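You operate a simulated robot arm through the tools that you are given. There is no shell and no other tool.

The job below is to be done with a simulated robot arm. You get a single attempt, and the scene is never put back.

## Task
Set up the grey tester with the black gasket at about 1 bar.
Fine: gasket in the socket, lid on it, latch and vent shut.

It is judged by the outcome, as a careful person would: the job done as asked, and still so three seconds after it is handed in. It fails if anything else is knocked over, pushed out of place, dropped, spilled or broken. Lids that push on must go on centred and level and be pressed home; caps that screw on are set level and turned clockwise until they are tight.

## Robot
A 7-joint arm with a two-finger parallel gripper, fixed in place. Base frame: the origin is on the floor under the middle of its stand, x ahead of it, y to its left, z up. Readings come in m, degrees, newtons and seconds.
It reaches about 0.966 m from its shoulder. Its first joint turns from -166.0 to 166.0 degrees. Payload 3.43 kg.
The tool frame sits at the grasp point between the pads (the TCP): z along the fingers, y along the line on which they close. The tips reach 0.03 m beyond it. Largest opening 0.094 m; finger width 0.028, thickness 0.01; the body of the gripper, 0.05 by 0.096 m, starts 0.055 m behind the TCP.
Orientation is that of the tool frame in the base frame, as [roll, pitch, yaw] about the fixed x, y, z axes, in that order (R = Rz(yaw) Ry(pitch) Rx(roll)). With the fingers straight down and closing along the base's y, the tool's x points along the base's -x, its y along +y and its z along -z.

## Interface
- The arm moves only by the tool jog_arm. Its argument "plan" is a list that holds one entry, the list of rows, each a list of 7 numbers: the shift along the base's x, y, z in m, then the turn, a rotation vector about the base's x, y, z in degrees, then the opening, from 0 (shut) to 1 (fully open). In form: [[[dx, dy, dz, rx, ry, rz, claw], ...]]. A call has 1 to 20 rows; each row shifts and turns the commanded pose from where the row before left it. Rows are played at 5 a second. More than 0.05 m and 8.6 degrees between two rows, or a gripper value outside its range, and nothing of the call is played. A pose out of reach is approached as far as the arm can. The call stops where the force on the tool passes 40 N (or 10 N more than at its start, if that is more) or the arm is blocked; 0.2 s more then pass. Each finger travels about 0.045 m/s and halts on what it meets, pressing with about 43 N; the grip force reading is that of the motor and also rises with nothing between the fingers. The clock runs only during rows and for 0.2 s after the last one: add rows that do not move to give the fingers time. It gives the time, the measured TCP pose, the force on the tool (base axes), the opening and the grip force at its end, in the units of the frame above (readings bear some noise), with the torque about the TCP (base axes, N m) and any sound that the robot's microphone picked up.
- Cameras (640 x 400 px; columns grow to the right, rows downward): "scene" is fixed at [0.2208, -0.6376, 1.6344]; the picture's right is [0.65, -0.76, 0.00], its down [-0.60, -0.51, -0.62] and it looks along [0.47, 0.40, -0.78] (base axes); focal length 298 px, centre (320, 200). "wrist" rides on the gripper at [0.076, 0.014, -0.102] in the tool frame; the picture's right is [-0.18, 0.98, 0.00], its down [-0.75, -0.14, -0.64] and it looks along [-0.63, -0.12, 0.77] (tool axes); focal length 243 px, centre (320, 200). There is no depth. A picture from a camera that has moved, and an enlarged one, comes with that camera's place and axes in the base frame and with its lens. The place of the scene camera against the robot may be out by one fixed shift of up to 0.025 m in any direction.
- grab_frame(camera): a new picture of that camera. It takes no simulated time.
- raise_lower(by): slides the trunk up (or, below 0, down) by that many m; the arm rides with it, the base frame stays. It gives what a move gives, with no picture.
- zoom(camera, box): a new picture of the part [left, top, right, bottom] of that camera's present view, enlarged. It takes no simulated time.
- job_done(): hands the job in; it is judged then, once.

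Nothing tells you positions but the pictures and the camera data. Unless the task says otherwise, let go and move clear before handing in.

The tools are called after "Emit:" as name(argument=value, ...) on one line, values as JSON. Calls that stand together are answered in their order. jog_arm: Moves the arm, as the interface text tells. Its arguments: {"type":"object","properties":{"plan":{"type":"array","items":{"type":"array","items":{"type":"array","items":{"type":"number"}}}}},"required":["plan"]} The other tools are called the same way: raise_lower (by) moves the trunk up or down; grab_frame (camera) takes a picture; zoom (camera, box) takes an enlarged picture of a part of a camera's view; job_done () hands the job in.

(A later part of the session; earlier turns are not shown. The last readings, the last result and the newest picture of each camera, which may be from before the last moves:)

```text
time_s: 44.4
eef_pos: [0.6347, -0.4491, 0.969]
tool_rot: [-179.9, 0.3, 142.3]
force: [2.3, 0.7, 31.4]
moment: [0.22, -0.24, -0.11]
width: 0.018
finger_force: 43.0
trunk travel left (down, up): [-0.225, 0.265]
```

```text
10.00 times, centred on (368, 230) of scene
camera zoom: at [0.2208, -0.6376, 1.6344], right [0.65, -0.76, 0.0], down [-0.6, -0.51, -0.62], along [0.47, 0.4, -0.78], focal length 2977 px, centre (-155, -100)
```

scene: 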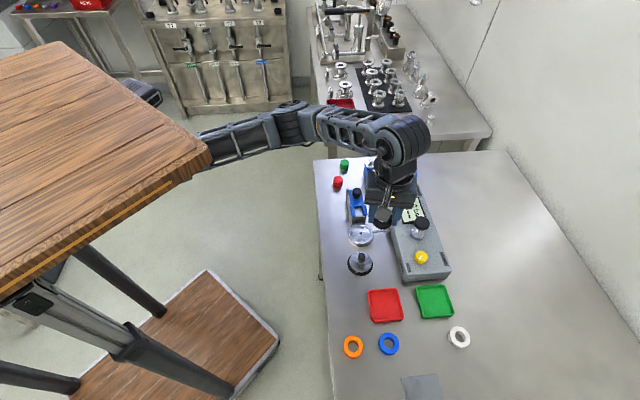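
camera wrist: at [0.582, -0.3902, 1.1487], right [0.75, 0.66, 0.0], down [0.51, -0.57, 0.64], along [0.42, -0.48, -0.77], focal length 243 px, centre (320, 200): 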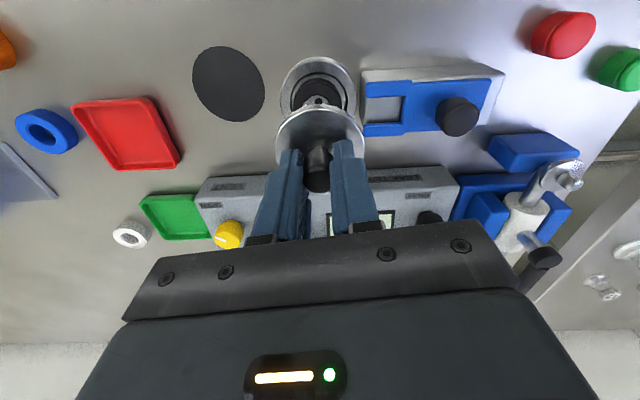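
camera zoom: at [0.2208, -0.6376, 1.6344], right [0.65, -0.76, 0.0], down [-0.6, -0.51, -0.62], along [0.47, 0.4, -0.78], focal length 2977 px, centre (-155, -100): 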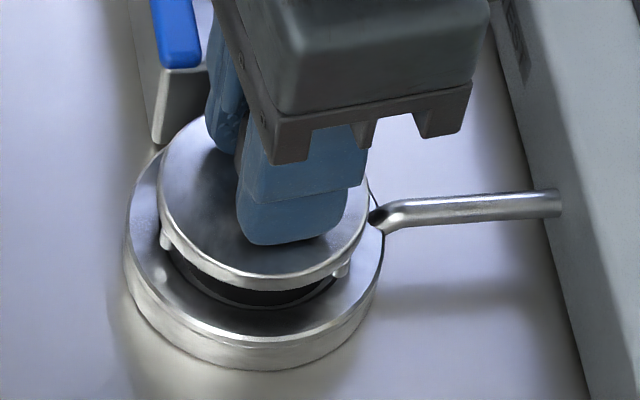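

Contact: 31 N at TCP z≈0.969. I'll look closely at what is touching — the pegs on the rim or the lid on the gasket.

Emit:
zoom(camera="scene", box=[354, 228, 380, 248])

Emit:
zoom(camera="wrist", box=[270, 70, 370, 140])

```text
16.00 times, centred on (367, 238) of scene
camera zoom: at [0.2208, -0.6376, 1.6344], right [0.65, -0.76, 0.0], down [-0.6, -0.51, -0.62], along [0.47, 0.4, -0.78], focal length 4764 px, centre (-432, -408)
```

zoom: 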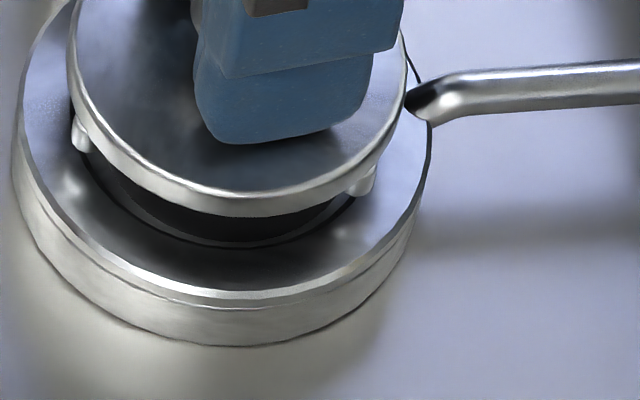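

```text
5.71 times, centred on (320, 105) of wrist
camera zoom: at [0.5816, -0.3907, 1.0719], right [0.75, 0.66, 0.0], down [0.51, -0.57, 0.64], along [0.43, -0.48, -0.76], focal length 1386 px, centre (320, 743)
```

zoom: 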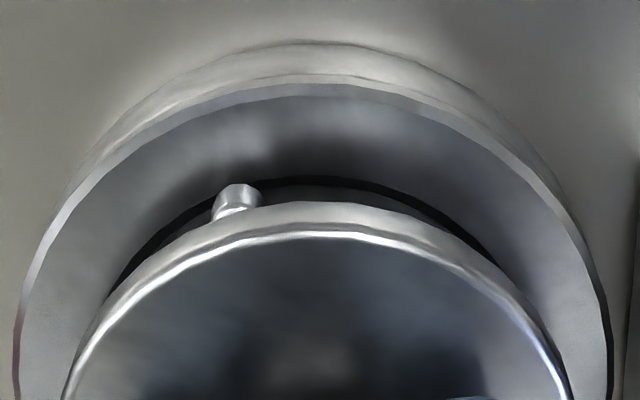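

Peg reflections on the rim suggest the lid is bearing on the gasket with the pegs a few mm above the rim. I'll unload the force before releasing.

Emit:
jog_arm(plan=[[[0, 0, 0.001, 0, 0, 0, 0.1], [0, 0, 0, 0, 0, 0, 0.1]]])

Emit:
zoom(camera="scene", box=[340, 205, 395, 250])

```text
time_s: 45.0
eef_pos: [0.6352, -0.4498, 0.9677]
tool_rot: [-180.0, 0.0, 142.2]
force: [4.2, 1.2, 20.2]
moment: [0.01, -0.35, -0.13]
width: 0.0178
finger_force: 43.3
trunk travel left (down, up): [-0.225, 0.265]
```

```text
8.89 times, centred on (368, 228) of scene
camera zoom: at [0.2208, -0.6376, 1.6344], right [0.65, -0.76, 0.0], down [-0.6, -0.51, -0.62], along [0.47, 0.4, -0.78], focal length 2647 px, centre (-102, -44)
```

zoom: 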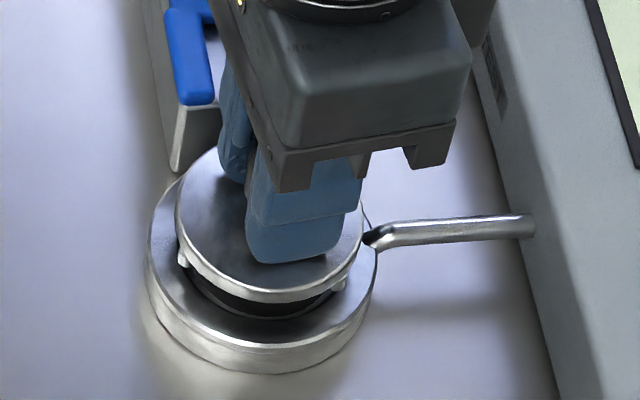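

The force is centred toward +x, which fits a tiny tilt in the grip. I'll unload a little more and then open so the lid can settle flat by itself.

Emit:
jog_arm(plan=[[[0, 0, 0.0012, 0, 0, 0, 0.1], [0, 0, 0, 0, 0, 0, 0.1]]])

```text
time_s: 45.6
eef_pos: [0.6337, -0.4503, 0.9683]
tool_rot: [180.0, -0.2, 142.1]
force: [2.0, 1.0, -0.3]
moment: [0.01, -0.1, 0.03]
width: 0.0177
finger_force: 43.0
trunk travel left (down, up): [-0.225, 0.265]
```

The load is nearly zero now. Opening gently to let the lid settle.

Emit:
jog_arm(plan=[[[0, 0, 0, 0, 0, 0, 0.22], [0, 0, 0, 0, 0, 0, 0.32], [0, 0, 0, 0, 0, 0, 0.32], [0, 0, 0, 0, 0, 0, 0.32]]])

Emit:
zoom(camera="wrist", box=[220, 60, 420, 220])

Emit:
zoom(camera="scene", box=[345, 215, 385, 250])

```text
time_s: 46.6
eef_pos: [0.6343, -0.4492, 0.9696]
tool_rot: [-179.9, -0.1, 142.2]
force: [-0.2, 0.0, 0.0]
moment: [0.0, 0.03, 0.0]
width: 0.03
finger_force: 0.0
trunk travel left (down, up): [-0.225, 0.265]
```

```text
2.50 times, centred on (320, 140) of wrist
camera zoom: at [0.5817, -0.3912, 1.0728], right [0.75, 0.66, 0.0], down [0.51, -0.57, 0.64], along [0.43, -0.48, -0.77], focal length 606 px, centre (320, 350)
```

zoom: 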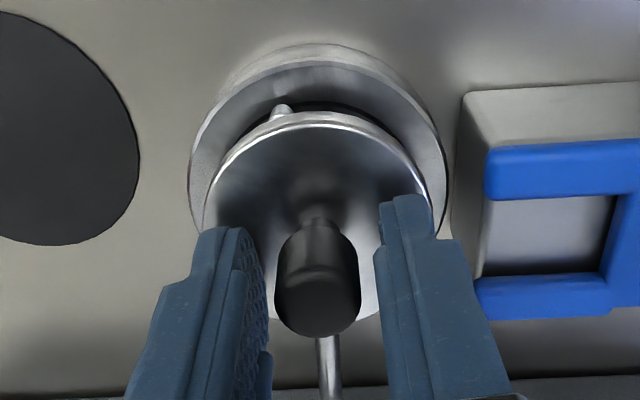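

```text
11.43 times, centred on (365, 232) of scene
camera zoom: at [0.2208, -0.6376, 1.6344], right [0.65, -0.76, 0.0], down [-0.6, -0.51, -0.62], along [0.47, 0.4, -0.78], focal length 3403 px, centre (-194, -171)
```

zoom: 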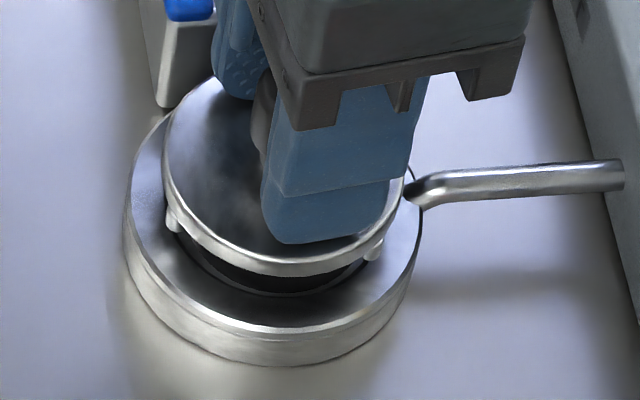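

The lid is released. I'll lift clear and look at how it sits.

Emit:
jog_arm(plan=[[[0, 0, 0.01, 0, 0, 0, 0.35], [0, 0, 0.02, 0, 0, 0, 0.4], [0, 0, 0.035, 0, 0, 0, 0.4], [0, 0, 0.04, 0, 0, 0, 0.4], [0, 0, 0, 0, 0, 0, 0.4]]])

Emit:
grab_frame(camera="wrist")

Emit:
zoom(camera="scene", box=[345, 215, 385, 250])

Emit:
zoom(camera="wrist", box=[260, 30, 380, 130])

```text
time_s: 47.8
eef_pos: [0.6371, -0.4482, 1.0743]
tool_rot: [180.0, 0.0, 142.3]
force: [0.4, -0.1, 0.1]
moment: [0.01, -0.02, -0.03]
width: 0.0374
finger_force: 0.0
trunk travel left (down, up): [-0.225, 0.265]
```

```text
taken
camera wrist: at [0.5838, -0.3892, 1.1777], right [0.75, 0.66, 0.0], down [0.51, -0.57, 0.64], along [0.43, -0.48, -0.77], focal length 243 px, centre (320, 200)
```

wrist: 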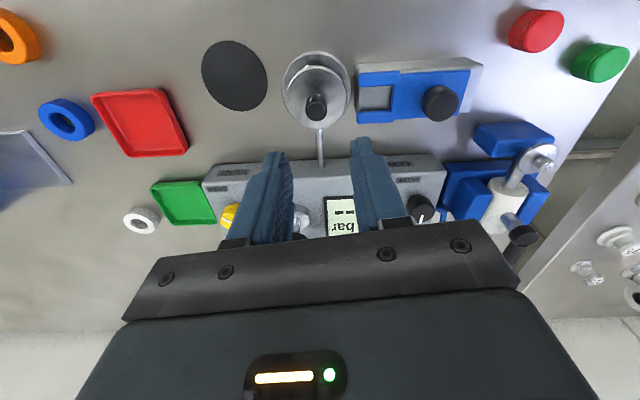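

```text
11.43 times, centred on (365, 232) of scene
camera zoom: at [0.2208, -0.6376, 1.6344], right [0.65, -0.76, 0.0], down [-0.6, -0.51, -0.62], along [0.47, 0.4, -0.78], focal length 3403 px, centre (-194, -171)
```

zoom: 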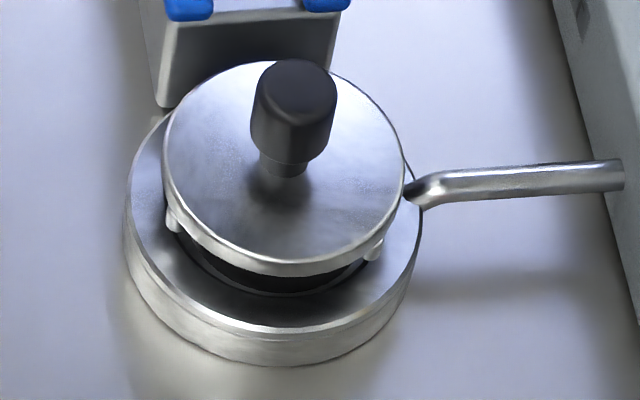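

```text
4.00 times, centred on (320, 80) of wrist
camera zoom: at [0.5838, -0.3892, 1.1777], right [0.75, 0.66, 0.0], down [0.51, -0.57, 0.64], along [0.43, -0.48, -0.77], focal length 970 px, centre (320, 680)
```

zoom: 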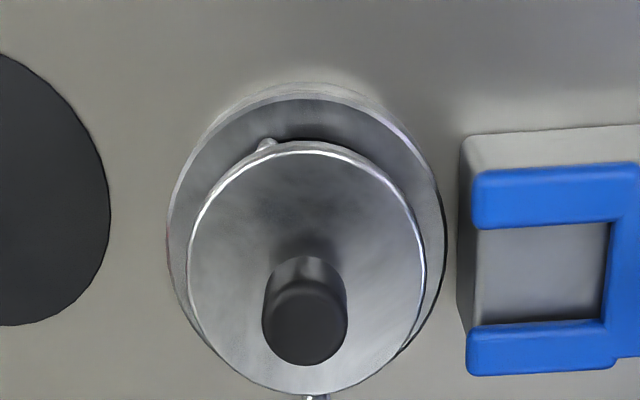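

The lid looks centred. I'll zoom closely to judge whether it's level and where the pegs are relative to the rim.

Emit:
zoom(camera="scene", box=[352, 218, 380, 246])

Emit:
zoom(camera="wrist", box=[275, 45, 365, 115])

```text
14.29 times, centred on (366, 232) of scene
camera zoom: at [0.2208, -0.6376, 1.6344], right [0.65, -0.76, 0.0], down [-0.6, -0.51, -0.62], along [0.47, 0.4, -0.78], focal length 4253 px, centre (-337, -257)
```

zoom: 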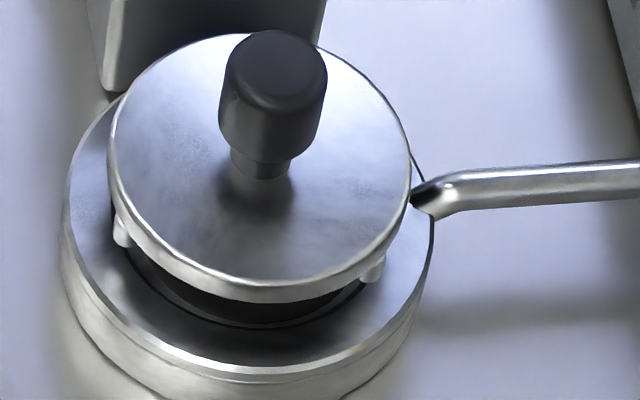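

```text
5.71 times, centred on (320, 80) of wrist
camera zoom: at [0.5838, -0.3892, 1.1777], right [0.75, 0.66, 0.0], down [0.51, -0.57, 0.64], along [0.43, -0.48, -0.77], focal length 1386 px, centre (320, 886)
```

zoom: 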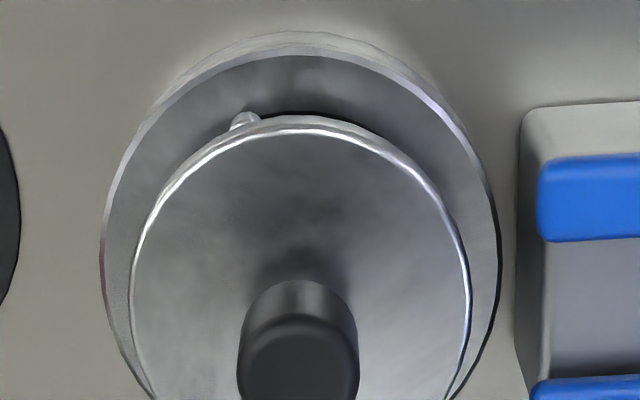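

The lid seems seated around the gasket. I'll press it home with the closed fingers on the knob's top, watching the force.

Emit:
jog_arm(plan=[[[-0.001, -0.001, -0.01, 0, 0, 0, 0.1], [-0.001, -0.001, -0.02, 0, 0, 0, 0.0], [0, 0, -0.02, 0, 0, 0, 0.0], [0, 0, -0.015, 0, 0, 0, 0.0], [0, 0, 0, 0, 0, 0, 0.0]]])

Emit:
zoom(camera="wrist", box=[220, 60, 420, 220])

Emit:
zoom(camera="scene", box=[345, 210, 390, 250])

```text
time_s: 49.0
eef_pos: [0.6331, -0.4521, 1.0099]
tool_rot: [180.0, -0.1, 142.1]
force: [-0.3, -0.2, -0.6]
moment: [0.02, -0.02, -0.03]
width: 0.0
finger_force: 32.7
trunk travel left (down, up): [-0.225, 0.265]
```

```text
2.50 times, centred on (320, 140) of wrist
camera zoom: at [0.5799, -0.3927, 1.1126], right [0.75, 0.66, 0.0], down [0.51, -0.57, 0.64], along [0.43, -0.48, -0.77], focal length 606 px, centre (320, 350)
```

zoom: 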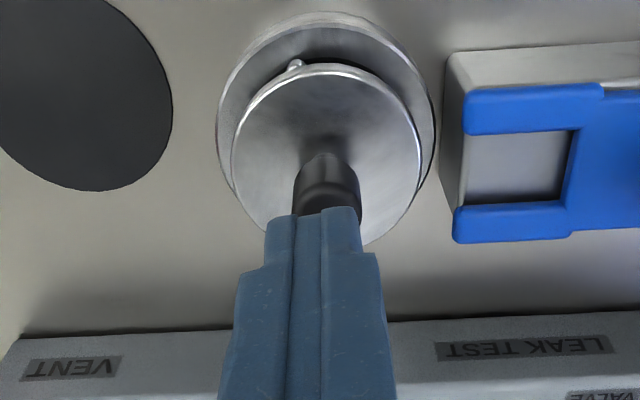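

```text
10.00 times, centred on (368, 230) of scene
camera zoom: at [0.2208, -0.6376, 1.6344], right [0.65, -0.76, 0.0], down [-0.6, -0.51, -0.62], along [0.47, 0.4, -0.78], focal length 2977 px, centre (-155, -100)
```

zoom: 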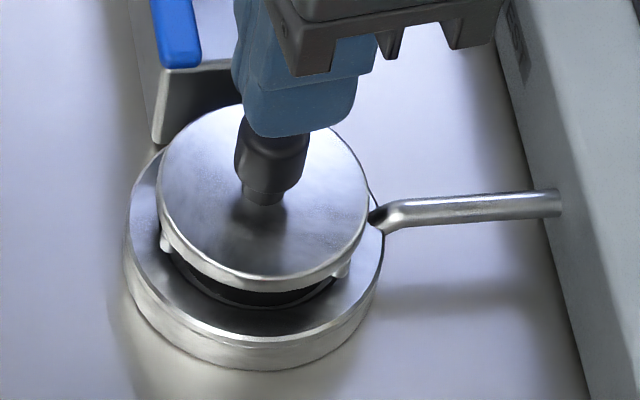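

The knob is about 2 mm to the side of the tips; I'll correct and descend in small steps until contact.

Emit:
jog_arm(plan=[[[0.0013, 0.0015, -0.004, 0, 0, 0, 0.0], [0, 0, -0.004, 0, 0, 0, 0.0], [0, 0, -0.003, 0, 0, 0, 0.0], [0, 0, -0.002, 0, 0, 0, 0.0], [0, 0, 0, 0, 0, 0, 0.0]]])

```text
time_s: 50.2
eef_pos: [0.6334, -0.4501, 0.9981]
tool_rot: [-179.8, 0.2, 142.2]
force: [4.2, -4.9, 19.8]
moment: [-0.18, -0.16, 0.01]
width: 0.0001
finger_force: 32.9
trunk travel left (down, up): [-0.225, 0.265]
```

Contact on the knob at tip z≈0.968 with 20 N. Pressing slightly more.

Emit:
jog_arm(plan=[[[0, 0, -0.0015, 0, 0, 0, 0.0], [0, 0, 0, 0, 0, 0, 0.0], [0, 0, 0, 0, 0, 0, 0.0]]])

Emit:
zoom(camera="scene", box=[352, 218, 380, 246])

Emit:
zoom(camera="wrist", box=[220, 60, 420, 220])

```text
time_s: 50.8
eef_pos: [0.6339, -0.4515, 0.9973]
tool_rot: [-179.7, 0.3, 142.0]
force: [-3.2, 2.1, 16.0]
moment: [0.16, 0.2, -0.01]
width: 0.0
finger_force: 33.3
trunk travel left (down, up): [-0.225, 0.265]
stopped in row 3: the force on the tool passed its limit at 41 N (the readings are from after the stop); the commanded pose is now the measured one
```

```text
14.29 times, centred on (366, 232) of scene
camera zoom: at [0.2208, -0.6376, 1.6344], right [0.65, -0.76, 0.0], down [-0.6, -0.51, -0.62], along [0.47, 0.4, -0.78], focal length 4253 px, centre (-337, -257)
```

zoom: 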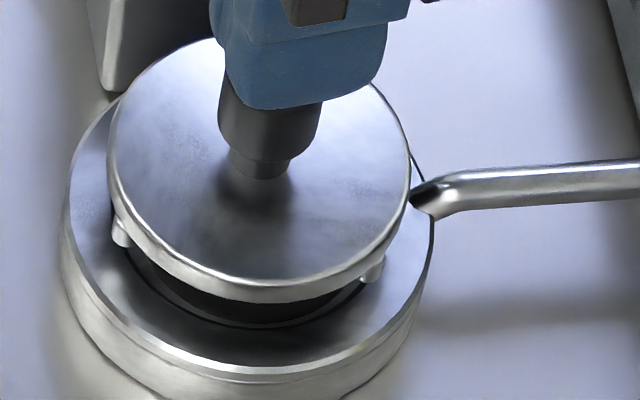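

```text
2.50 times, centred on (320, 140) of wrist
camera zoom: at [0.5811, -0.3911, 1.1007], right [0.75, 0.66, 0.0], down [0.51, -0.57, 0.65], along [0.43, -0.49, -0.76], focal length 606 px, centre (320, 350)
```

zoom: 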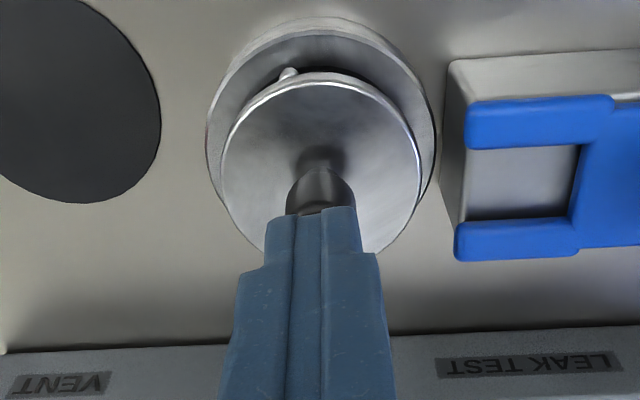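

The lid holds firm under 41 N, so it's seated. I'll lift off and move aside to check lid level and the fork-to-knob alignment from the scene camera.

Emit:
jog_arm(plan=[[[0, 0, 0.01, 0, 0, 0, 0.0], [0, 0, 0.03, 0, 0, 0, 0.0], [0, 0, 0.04, 0, 0, 0, 0.0], [0, 0.02, 0.03, 0, 0, 0, 0.2], [0, 0.03, 0, 0, 0, 0, 0.4], [0, 0.03, 0, 0, 0, 0, 0.4], [0, 0.03, 0, 0, 0, 0, 0.4], [0, 0.03, 0, 0, 0, 0, 0.4], [0, 0, 0, 0, 0, 0, 0.4]]])

Emit:
grab_frame(camera="scene")

Emit:
zoom(camera="scene", box=[340, 180, 390, 250])

Emit:
grab_frame(camera="wrist")

```text
time_s: 52.8
eef_pos: [0.6349, -0.3097, 1.1061]
tool_rot: [-179.8, 0.2, 142.1]
force: [0.0, 0.2, -0.5]
moment: [-0.01, -0.01, 0.02]
width: 0.0377
finger_force: 0.0
trunk travel left (down, up): [-0.225, 0.265]
```

```text
taken
```

scene: 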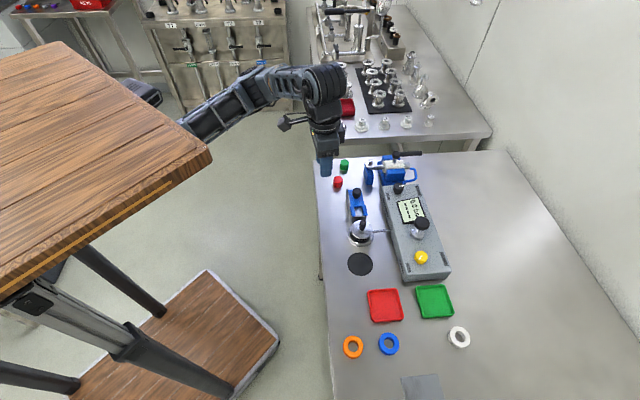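

```text
5.71 times, centred on (365, 215) of scene
camera zoom: at [0.2208, -0.6376, 1.6344], right [0.65, -0.76, 0.0], down [-0.6, -0.51, -0.62], along [0.47, 0.4, -0.78], focal length 1701 px, centre (63, 114)
```

zoom: 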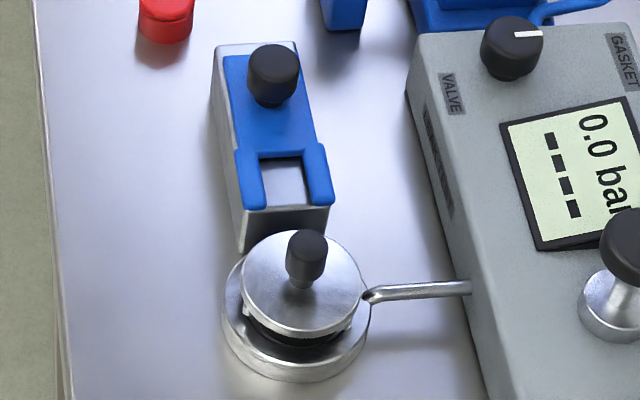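

```text
taken
camera wrist: at [0.5821, -0.2507, 1.2083], right [0.75, 0.66, 0.0], down [0.51, -0.57, 0.64], along [0.43, -0.48, -0.76], focal length 243 px, centre (320, 200)
```

wrist: 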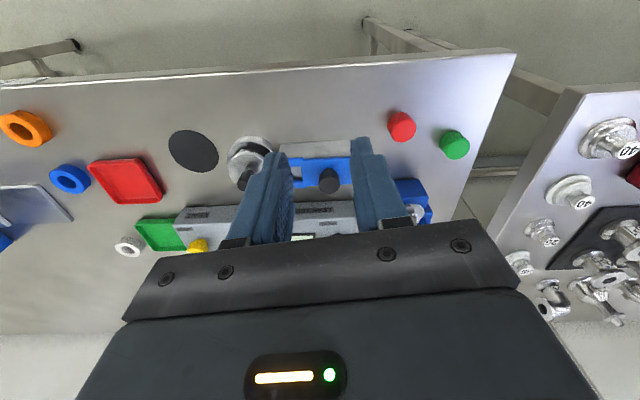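

I'll zoom in on the lid and fork to compare the slot's centre line with the lid's knob at the same height.

Emit:
zoom(camera="scene", box=[345, 200, 385, 248])

Emit:
zoom(camera="scene", box=[348, 182, 378, 222])

Emit:
zoom(camera="scene", box=[352, 218, 380, 250])

```text
8.33 times, centred on (365, 224) of scene
camera zoom: at [0.2208, -0.6376, 1.6344], right [0.65, -0.76, 0.0], down [-0.6, -0.51, -0.62], along [0.47, 0.4, -0.78], focal length 2481 px, centre (-55, 0)
```

zoom: 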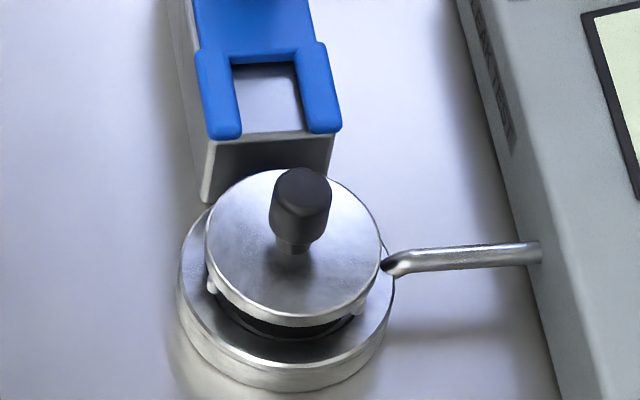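

```text
10.00 times, centred on (363, 202) of scene
camera zoom: at [0.2208, -0.6376, 1.6344], right [0.65, -0.76, 0.0], down [-0.6, -0.51, -0.62], along [0.47, 0.4, -0.78], focal length 2977 px, centre (-110, 180)
```

zoom: 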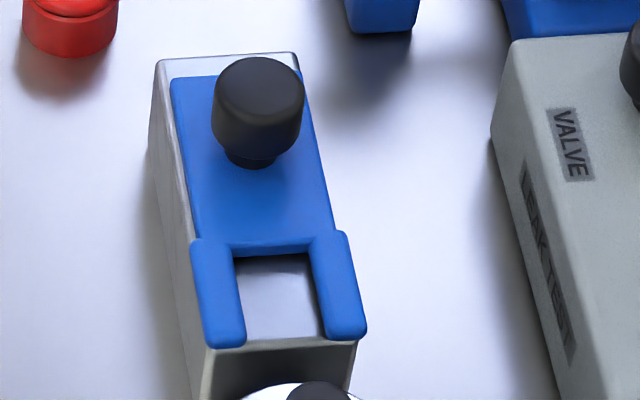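

```text
12.50 times, centred on (366, 234) of scene
camera zoom: at [0.2208, -0.6376, 1.6344], right [0.65, -0.76, 0.0], down [-0.6, -0.51, -0.62], along [0.47, 0.4, -0.78], focal length 3722 px, centre (-255, -225)
```

zoom: 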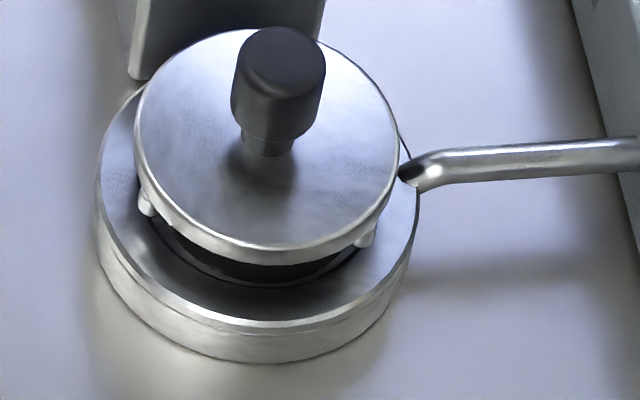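

The slot's centre line runs right through the lid knob and the lid looks level. Now I'll move above the latch knob (about (0.707, -0.373)) to grip it.

Emit:
jog_arm(plan=[[[0.018, -0.016, 0, 0, 0, 0, 0.6], [0.018, -0.016, 0, 0, 0, -3.5, 0.6], [0.018, -0.016, 0, 0, 0, -3.5, 0.6], [0.018, -0.016, -0.02, 0, 0, 0, 0.6], [0, 0, -0.02, 0, 0, 0, 0.6], [0, 0, 0, 0, 0, 0, 0.6]]])

Emit:
grab_frame(camera="wrist")

Emit:
zoom(camera="scene", box=[335, 160, 400, 220])

```text
time_s: 54.2
eef_pos: [0.705, -0.3746, 1.0667]
tool_rot: [-179.9, 0.1, 135.1]
force: [-0.2, 0.1, -0.3]
moment: [0.02, -0.04, 0.01]
width: 0.0564
finger_force: 0.0
trunk travel left (down, up): [-0.225, 0.265]
```

```text
taken
camera wrist: at [0.6604, -0.3097, 1.1698], right [0.82, 0.57, 0.0], down [0.43, -0.63, 0.64], along [0.36, -0.53, -0.76], focal length 243 px, centre (320, 200)
```

wrist: 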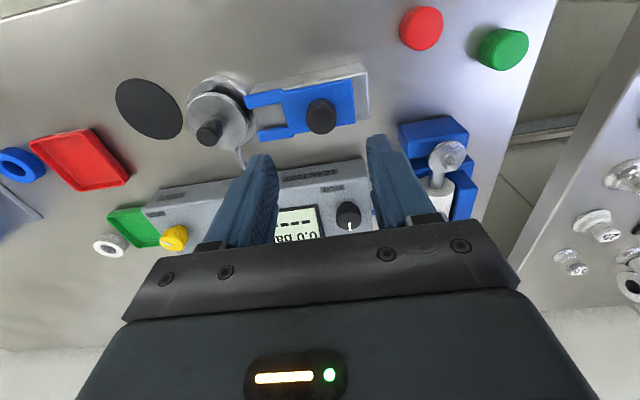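

```text
6.67 times, centred on (368, 190) of scene
camera zoom: at [0.2208, -0.6376, 1.6344], right [0.65, -0.76, 0.0], down [-0.6, -0.51, -0.62], along [0.47, 0.4, -0.78], focal length 1985 px, centre (3, 267)
```

zoom: 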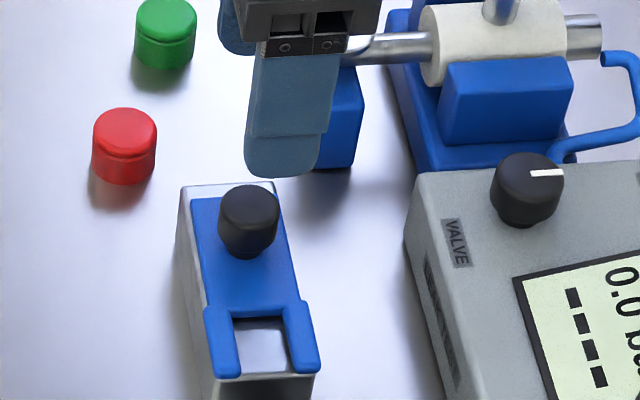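

The gripper is almost over the latch knob. I'll zoom for a final alignment.

Emit:
zoom(camera="wrist", box=[260, 60, 380, 160])

```text
4.00 times, centred on (320, 110) of wrist
camera zoom: at [0.6604, -0.3097, 1.1698], right [0.82, 0.57, 0.0], down [0.43, -0.63, 0.64], along [0.36, -0.53, -0.76], focal length 970 px, centre (320, 560)
```

zoom: 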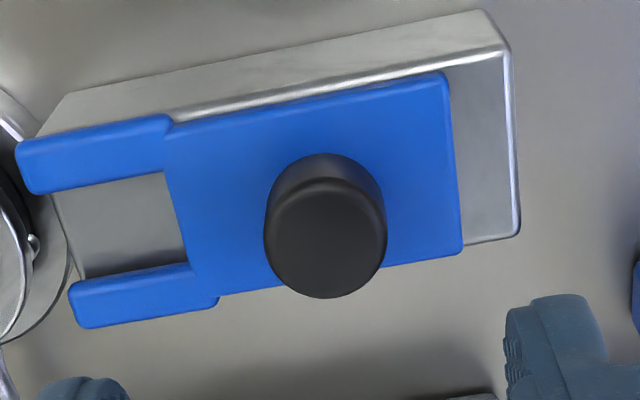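

The latch knob is within 1.5 mm of the TCP and the slide direction is exactly 45°. Descending to straddle the knob (tips just above the slider), then closing.

Emit:
jog_arm(plan=[[[0.0014, -0.0003, -0.02, 0, 0, 0, 0.6], [0, 0, -0.02, 0, 0, 0, 0.6], [0, 0, -0.02, 0, 0, 0, 0.6], [0, 0, -0.018, 0, 0, 0, 0.55], [0, 0, 0, 0, 0, 0, 0.55]]])

Emit:
zoom(camera="wrist", box=[220, 60, 420, 220])

Emit:
zoom(camera="scene", box=[335, 170, 395, 225])

```text
time_s: 55.4
eef_pos: [0.7094, -0.3759, 0.9886]
tool_rot: [-179.9, 0.2, 135.1]
force: [0.2, -0.2, 0.0]
moment: [-0.01, -0.04, -0.01]
width: 0.0515
finger_force: 0.1
trunk travel left (down, up): [-0.225, 0.265]
```

```text
2.50 times, centred on (320, 140) of wrist
camera zoom: at [0.6633, -0.3102, 1.0912], right [0.82, 0.57, 0.0], down [0.43, -0.63, 0.64], along [0.36, -0.53, -0.76], focal length 606 px, centre (320, 350)
```

zoom: 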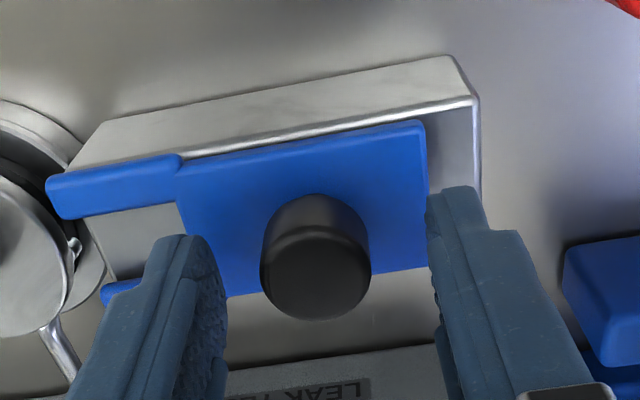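

```text
7.27 times, centred on (365, 198) of scene
camera zoom: at [0.2208, -0.6376, 1.6344], right [0.65, -0.76, 0.0], down [-0.6, -0.51, -0.62], along [0.47, 0.4, -0.78], focal length 2165 px, centre (-7, 218)
```

zoom: 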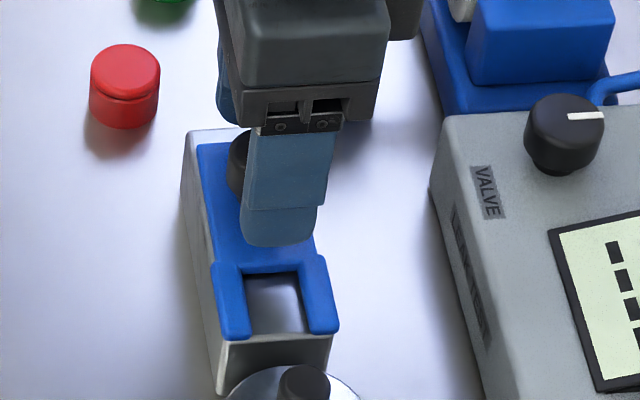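

Aligned. Lowering 9 mm more and closing on the latch knob.

Emit:
jog_arm(plan=[[[-0.0005, -0.0003, -0.005, 0, 0, 0, 0.5], [0, 0, -0.004, 0, 0, 0, 0.5], [0, 0, 0, 0, 0, 0, 0.4], [0, 0, 0, 0, 0, 0, 0.2], [0, 0, 0, 0, 0, 0, 0.2], [0, 0, 0, 0, 0, 0, 0.2]]])

Emit:
zoom(camera="wrist", box=[180, 60, 420, 240])

Emit:
zoom(camera="scene", box=[335, 170, 395, 225])

```text
time_s: 56.8
eef_pos: [0.7069, -0.3761, 0.9793]
tool_rot: [-179.9, 0.2, 135.2]
force: [0.2, -1.7, 0.0]
moment: [0.07, -0.34, -0.02]
width: 0.0253
finger_force: 45.4
trunk travel left (down, up): [-0.225, 0.265]
```

```text
2.22 times, centred on (300, 150) of wrist
camera zoom: at [0.6624, -0.3105, 1.0825], right [0.82, 0.57, 0.0], down [0.43, -0.63, 0.64], along [0.36, -0.53, -0.76], focal length 539 px, centre (364, 311)
```

zoom: 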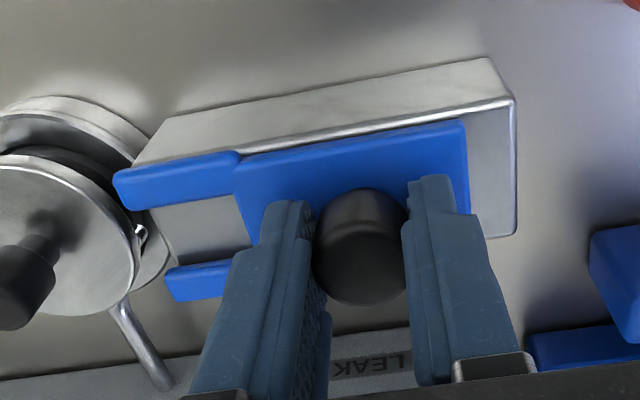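

```text
7.27 times, centred on (365, 198) of scene
camera zoom: at [0.2208, -0.6376, 1.6344], right [0.65, -0.76, 0.0], down [-0.6, -0.51, -0.62], along [0.47, 0.4, -0.78], focal length 2165 px, centre (-7, 218)
```

zoom: 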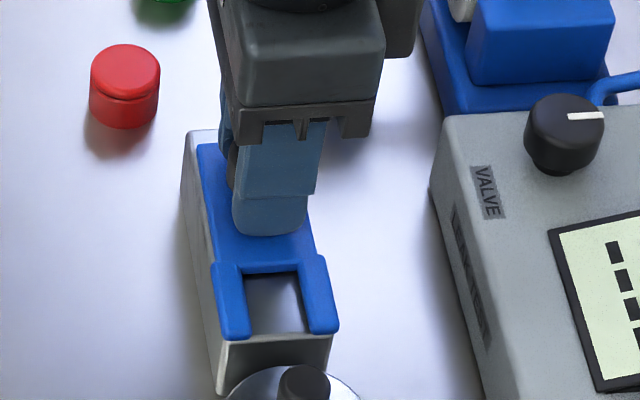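

The latch knob is gripped (0.0253 m). Sliding it along the 45° line toward the socket in small steps.

Emit:
jog_arm(plan=[[[-0.0035, -0.0035, 0, 0, 0, 0, 0.2], [-0.0035, -0.0035, 0, 0, 0, 0, 0.2], [-0.0035, -0.0035, 0, 0, 0, 0, 0.2], [-0.0035, -0.0035, 0, 0, 0, 0, 0.2], [0, 0, 0, 0, 0, 0, 0.2]]])

Emit:
zoom(camera="wrist", box=[180, 60, 420, 240])

Emit:
zoom(camera="scene", box=[340, 190, 390, 250])

```text
time_s: 58.0
eef_pos: [0.694, -0.3907, 0.9796]
tool_rot: [-179.9, 0.1, 135.2]
force: [-7.5, 7.3, -4.0]
moment: [0.83, 0.38, 0.05]
width: 0.0254
finger_force: 44.8
trunk travel left (down, up): [-0.225, 0.265]
```

```text
2.22 times, centred on (300, 150) of wrist
camera zoom: at [0.6481, -0.3251, 1.0826], right [0.82, 0.57, 0.0], down [0.43, -0.63, 0.64], along [0.36, -0.53, -0.77], focal length 539 px, centre (364, 311)
```

zoom: 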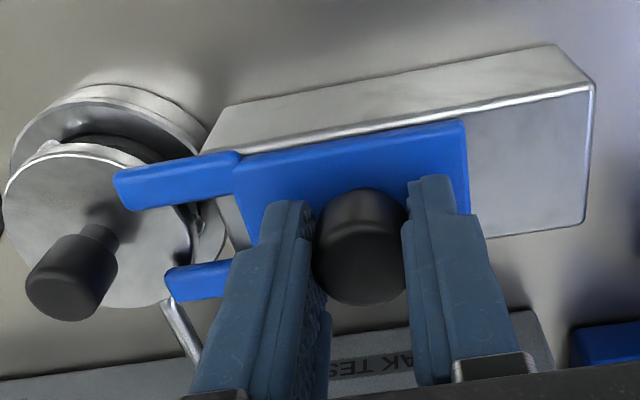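

```text
6.67 times, centred on (365, 220) of scene
camera zoom: at [0.2208, -0.6376, 1.6344], right [0.65, -0.76, 0.0], down [-0.6, -0.51, -0.62], along [0.47, 0.4, -0.78], focal length 1985 px, centre (20, 67)
```

zoom: 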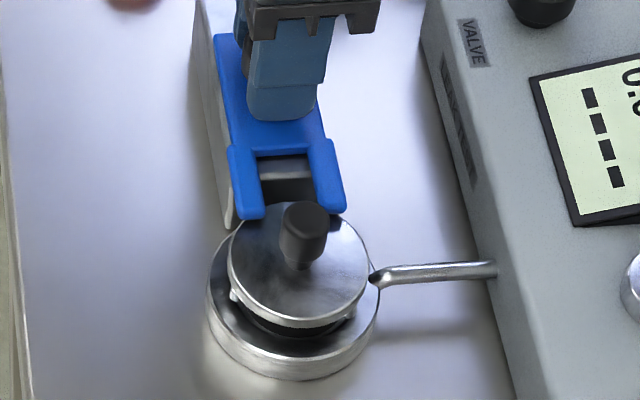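

The slider moves freely and the fork is starting over the lid with the knob inside the slot line. Continuing.

Emit:
jog_arm(plan=[[[-0.0039, -0.0031, 0, 0, 0, 0, 0.2], [-0.0035, -0.0035, 0, 0, 0, 0, 0.2], [-0.0028, -0.0028, 0, 0, 0, 0, 0.2], [0, 0, 0, 0, 0, 0, 0.2]]])

Emit:
zoom(camera="wrist", box=[180, 60, 420, 240])

Emit:
zoom(camera="scene", box=[340, 190, 390, 250])

```text
time_s: 59.0
eef_pos: [0.6829, -0.4001, 0.98]
tool_rot: [-179.8, 0.2, 135.3]
force: [6.5, -6.2, -8.6]
moment: [0.16, -0.32, 0.15]
width: 0.0253
finger_force: 45.2
trunk travel left (down, up): [-0.225, 0.265]
```

```text
2.22 times, centred on (300, 150) of wrist
camera zoom: at [0.638, -0.3347, 1.0824], right [0.82, 0.57, 0.0], down [0.43, -0.63, 0.65], along [0.37, -0.53, -0.76], focal length 539 px, centre (364, 311)
```

zoom: 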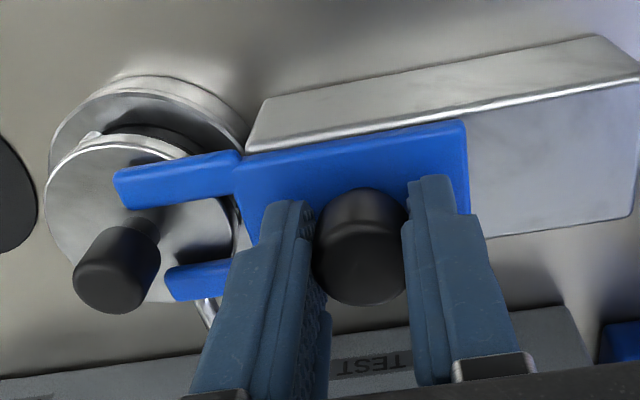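

```text
6.67 times, centred on (365, 220) of scene
camera zoom: at [0.2208, -0.6376, 1.6344], right [0.65, -0.76, 0.0], down [-0.6, -0.51, -0.62], along [0.47, 0.4, -0.78], focal length 1985 px, centre (20, 67)
```

zoom: 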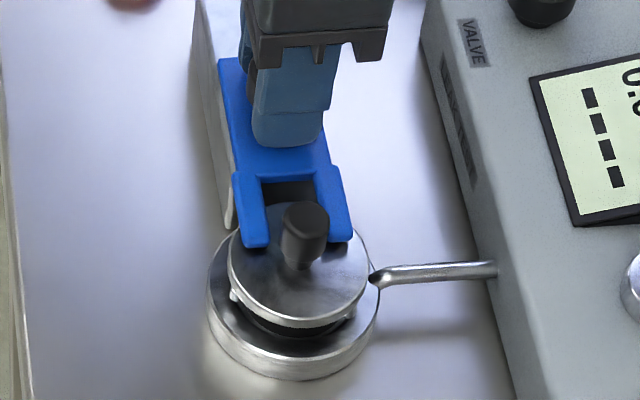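

The tines now straddle the lid knob. Continuing to the end stop, watching for a rise in force.

Emit:
jog_arm(plan=[[[-0.0026, -0.003, 0, 0, 0, 0, 0.2], [-0.0028, -0.0028, 0, 0, 0, 0, 0.2], [-0.0021, -0.0021, 0, 0, 0, 0, 0.2], [0, 0, 0, 0, 0, 0, 0.2]]])

Emit:
zoom(camera="wrist", box=[180, 60, 420, 240])

Emit:
zoom(camera="scene", box=[340, 190, 390, 250])

```text
time_s: 60.0
eef_pos: [0.6764, -0.407, 0.9801]
tool_rot: [-179.7, 0.2, 135.2]
force: [13.4, -13.3, -0.3]
moment: [0.2, -0.25, -0.03]
width: 0.0256
finger_force: 45.5
trunk travel left (down, up): [-0.225, 0.265]
```

```text
2.22 times, centred on (300, 150) of wrist
camera zoom: at [0.6308, -0.3419, 1.0824], right [0.82, 0.57, 0.0], down [0.43, -0.63, 0.65], along [0.37, -0.53, -0.76], focal length 539 px, centre (364, 311)
```

zoom: 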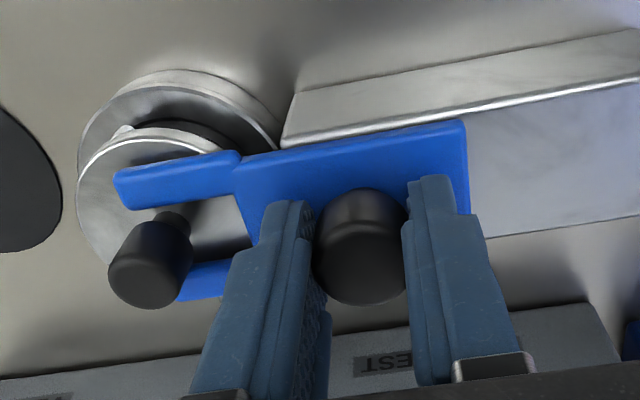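

```text
6.67 times, centred on (365, 220) of scene
camera zoom: at [0.2208, -0.6376, 1.6344], right [0.65, -0.76, 0.0], down [-0.6, -0.51, -0.62], along [0.47, 0.4, -0.78], focal length 1985 px, centre (20, 67)
```

zoom: 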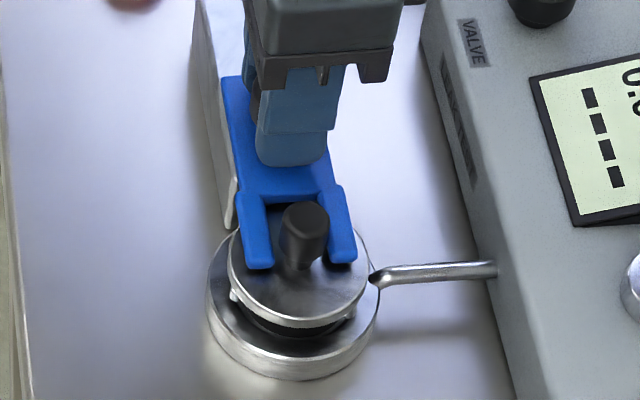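

The slider is still free along its track; only a small side load, which I'll relieve. Continuing in small steps to the stop.

Emit:
jog_arm(plan=[[[-0.001, -0.0026, 0, 0, 0, 0, 0.2], [-0.0018, -0.0018, 0, 0, 0, 0, 0.2], [-0.0018, -0.0018, 0, 0, 0, 0, 0.2], [0, 0, 0, 0, 0, 0, 0.2]]])

Emit:
zoom(camera="scene", box=[340, 190, 390, 250])

```text
time_s: 60.9
eef_pos: [0.675, -0.4074, 0.9794]
tool_rot: [179.6, -0.1, 135.7]
force: [6.4, 15.8, -4.1]
moment: [-0.52, -0.22, 0.01]
width: 0.0254
finger_force: 44.6
trunk travel left (down, up): [-0.225, 0.265]
stopped in row 4: the force on the tool passed its limit at 43 N (the readings are from after the stop); the commanded pose is now the measured one
```

```text
6.67 times, centred on (365, 220) of scene
camera zoom: at [0.2208, -0.6376, 1.6344], right [0.65, -0.76, 0.0], down [-0.6, -0.51, -0.62], along [0.47, 0.4, -0.78], focal length 1985 px, centre (20, 67)
```

zoom: 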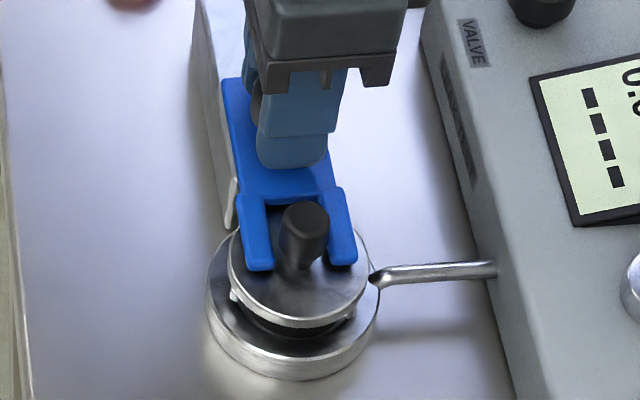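

The latch reached its end stop (43 N) with the tines past the lid's knob and the lid unmoved. Releasing the latch knob and rising.

Emit:
jog_arm(plan=[[[0, 0, 0, 0, 0, 0, 0.35], [0, 0, 0, 0, 0, 0, 0.42], [0, 0, 0, 0, 0, 0, 0.42], [0, 0, 0.02, 0, 0, 0, 0.42], [0, 0, 0.03, 0, 0, 0, 0.42], [0, 0, 0.04, 0, 0, 0, 0.42], [0, 0, 0.03, 0, 0, 0, 0.42], [0, 0, 0, 0, 0, 0, 0.42]]])

Emit:
grab_frame(camera="wrist")

Emit:
zoom(camera="scene", box=[340, 180, 390, 250])

```text
time_s: 62.6
eef_pos: [0.6742, -0.4107, 1.1012]
tool_rot: [179.7, 0.0, 135.5]
force: [0.4, -0.3, 0.2]
moment: [0.02, 0.0, -0.03]
width: 0.0395
finger_force: 0.1
trunk travel left (down, up): [-0.225, 0.265]
```

```text
taken
camera wrist: at [0.6282, -0.3467, 1.2045], right [0.82, 0.57, 0.0], down [0.44, -0.63, 0.64], along [0.37, -0.52, -0.77], focal length 243 px, centre (320, 200)
```

wrist: 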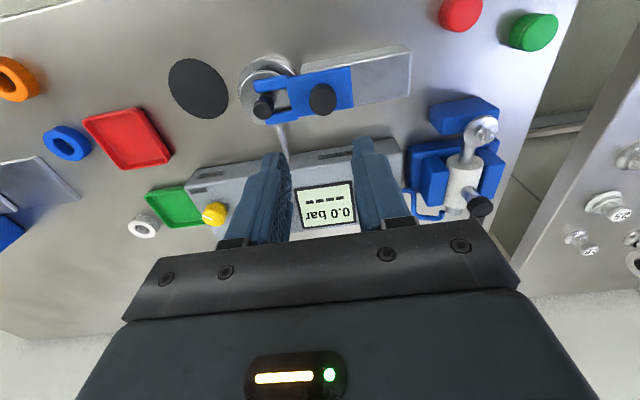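

```text
5.71 times, centred on (365, 215) of scene
camera zoom: at [0.2208, -0.6376, 1.6344], right [0.65, -0.76, 0.0], down [-0.6, -0.51, -0.62], along [0.47, 0.4, -0.78], focal length 1701 px, centre (63, 114)
```

zoom: 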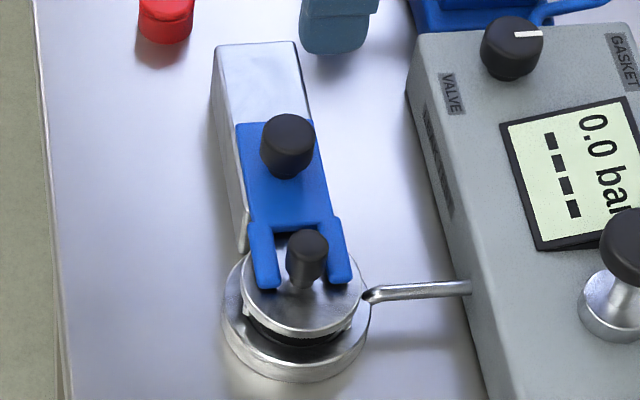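

The latch is fully shut over the lid. Next is the vent: the yellow knob near (0.629, -0.615), whose mark currently points toward OPEN. I'll move above it, staying higher than the plunger.

Emit:
jog_arm(plan=[[[-0.006, -0.03, 0.01, 0, 0, 0, 0.5], [-0.006, -0.03, 0.005, 0, 0, 5, 0.5], [-0.008, -0.03, 0, 0, 0, 5, 0.5], [-0.008, -0.03, 0, 0, 0, 5, 0.5], [-0.008, -0.03, 0, 0, 0, 0, 0.5], [-0.007, -0.028, 0, 0, 0, 0, 0.5], [0, -0.025, 0, 0, 0, 0, 0.5], [0, 0, 0, 0, 0, 0, 0.5]]])

Emit:
grab_frame(camera="wrist")

Emit:
zoom(camera="wrist", box=[220, 20, 460, 180])

Emit:
grab_frame(camera="scene")

```text
time_s: 64.5
eef_pos: [0.6291, -0.6127, 1.116]
tool_rot: [179.8, 0.0, 150.5]
force: [0.8, -0.5, -0.3]
moment: [0.01, -0.02, 0.0]
width: 0.047
finger_force: 0.1
trunk travel left (down, up): [-0.225, 0.265]
```

```text
taken
camera wrist: at [0.5685, -0.563, 1.2184], right [0.64, 0.77, 0.0], down [0.59, -0.5, 0.64], along [0.49, -0.41, -0.77], focal length 243 px, centre (320, 200)
```

wrist: 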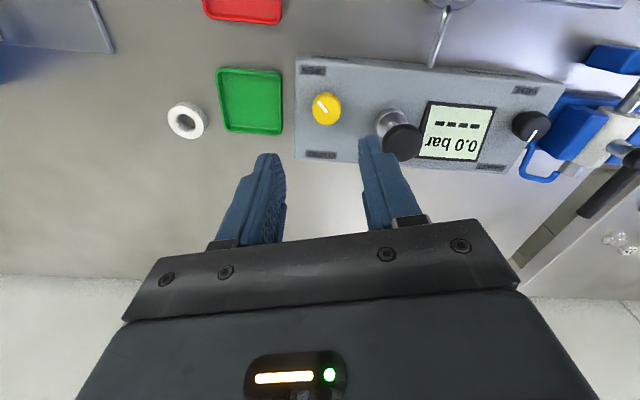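

```text
2.50 times, centred on (340, 100) of wrist
camera zoom: at [0.5685, -0.563, 1.2184], right [0.64, 0.77, 0.0], down [0.59, -0.5, 0.64], along [0.49, -0.41, -0.77], focal length 606 px, centre (270, 450)
```

zoom: 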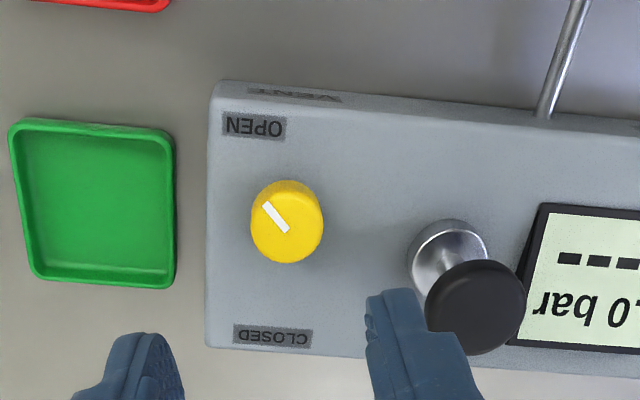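

```text
taken
```

scene: 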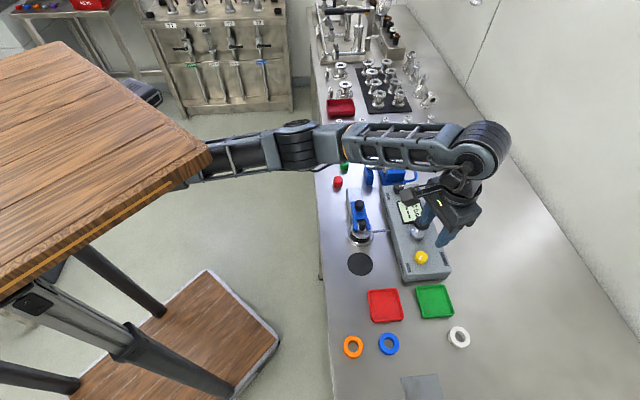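

This top view is very clear: the mark points up-left near OPEN, with CLOSED below, so the knob must turn counter-clockwise as seen from above. I'll align over the knob and descend part-way.

Emit:
jog_arm(plan=[[[0.005, 0.0005, -0.015, 0, 0, 0, 0.5], [0.0045, 0.0003, -0.02, 0, 0, 0, 0.5], [0, 0, -0.02, 0, 0, 0, 0.5], [0, 0, 0, 0, 0, 0, 0.5]]])

Emit:
zoom(camera="wrist", box=[220, 50, 420, 210])

Emit:
zoom(camera="scene", box=[390, 210, 460, 280])

```text
time_s: 65.5
eef_pos: [0.6384, -0.6113, 1.0613]
tool_rot: [179.7, 0.0, 150.6]
force: [0.3, 0.1, -0.6]
moment: [-0.01, 0.01, -0.02]
width: 0.047
finger_force: 0.1
trunk travel left (down, up): [-0.225, 0.265]
```

```text
2.50 times, centred on (320, 130) of wrist
camera zoom: at [0.5781, -0.5618, 1.1639], right [0.64, 0.77, 0.0], down [0.59, -0.5, 0.64], along [0.49, -0.41, -0.77], focal length 606 px, centre (320, 375)
```

zoom: 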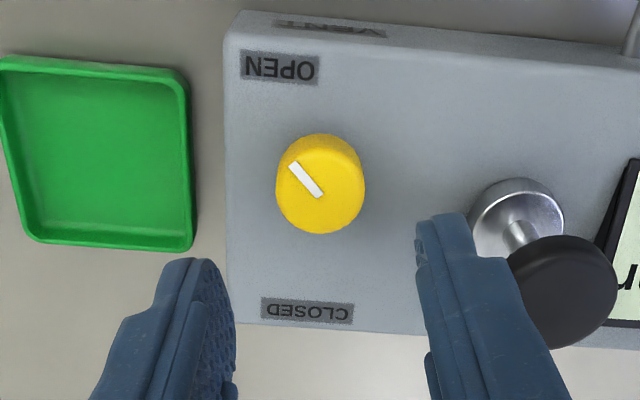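

```text
5.71 times, centred on (425, 245) of scene
camera zoom: at [0.2208, -0.6376, 1.6344], right [0.65, -0.76, 0.0], down [-0.6, -0.51, -0.62], along [0.47, 0.4, -0.78], focal length 1701 px, centre (-280, -57)
```

zoom: 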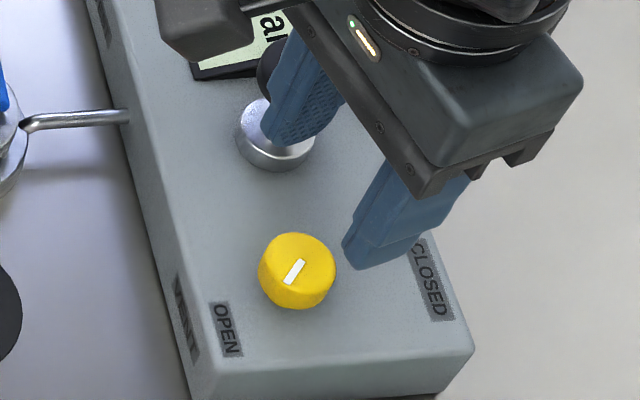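

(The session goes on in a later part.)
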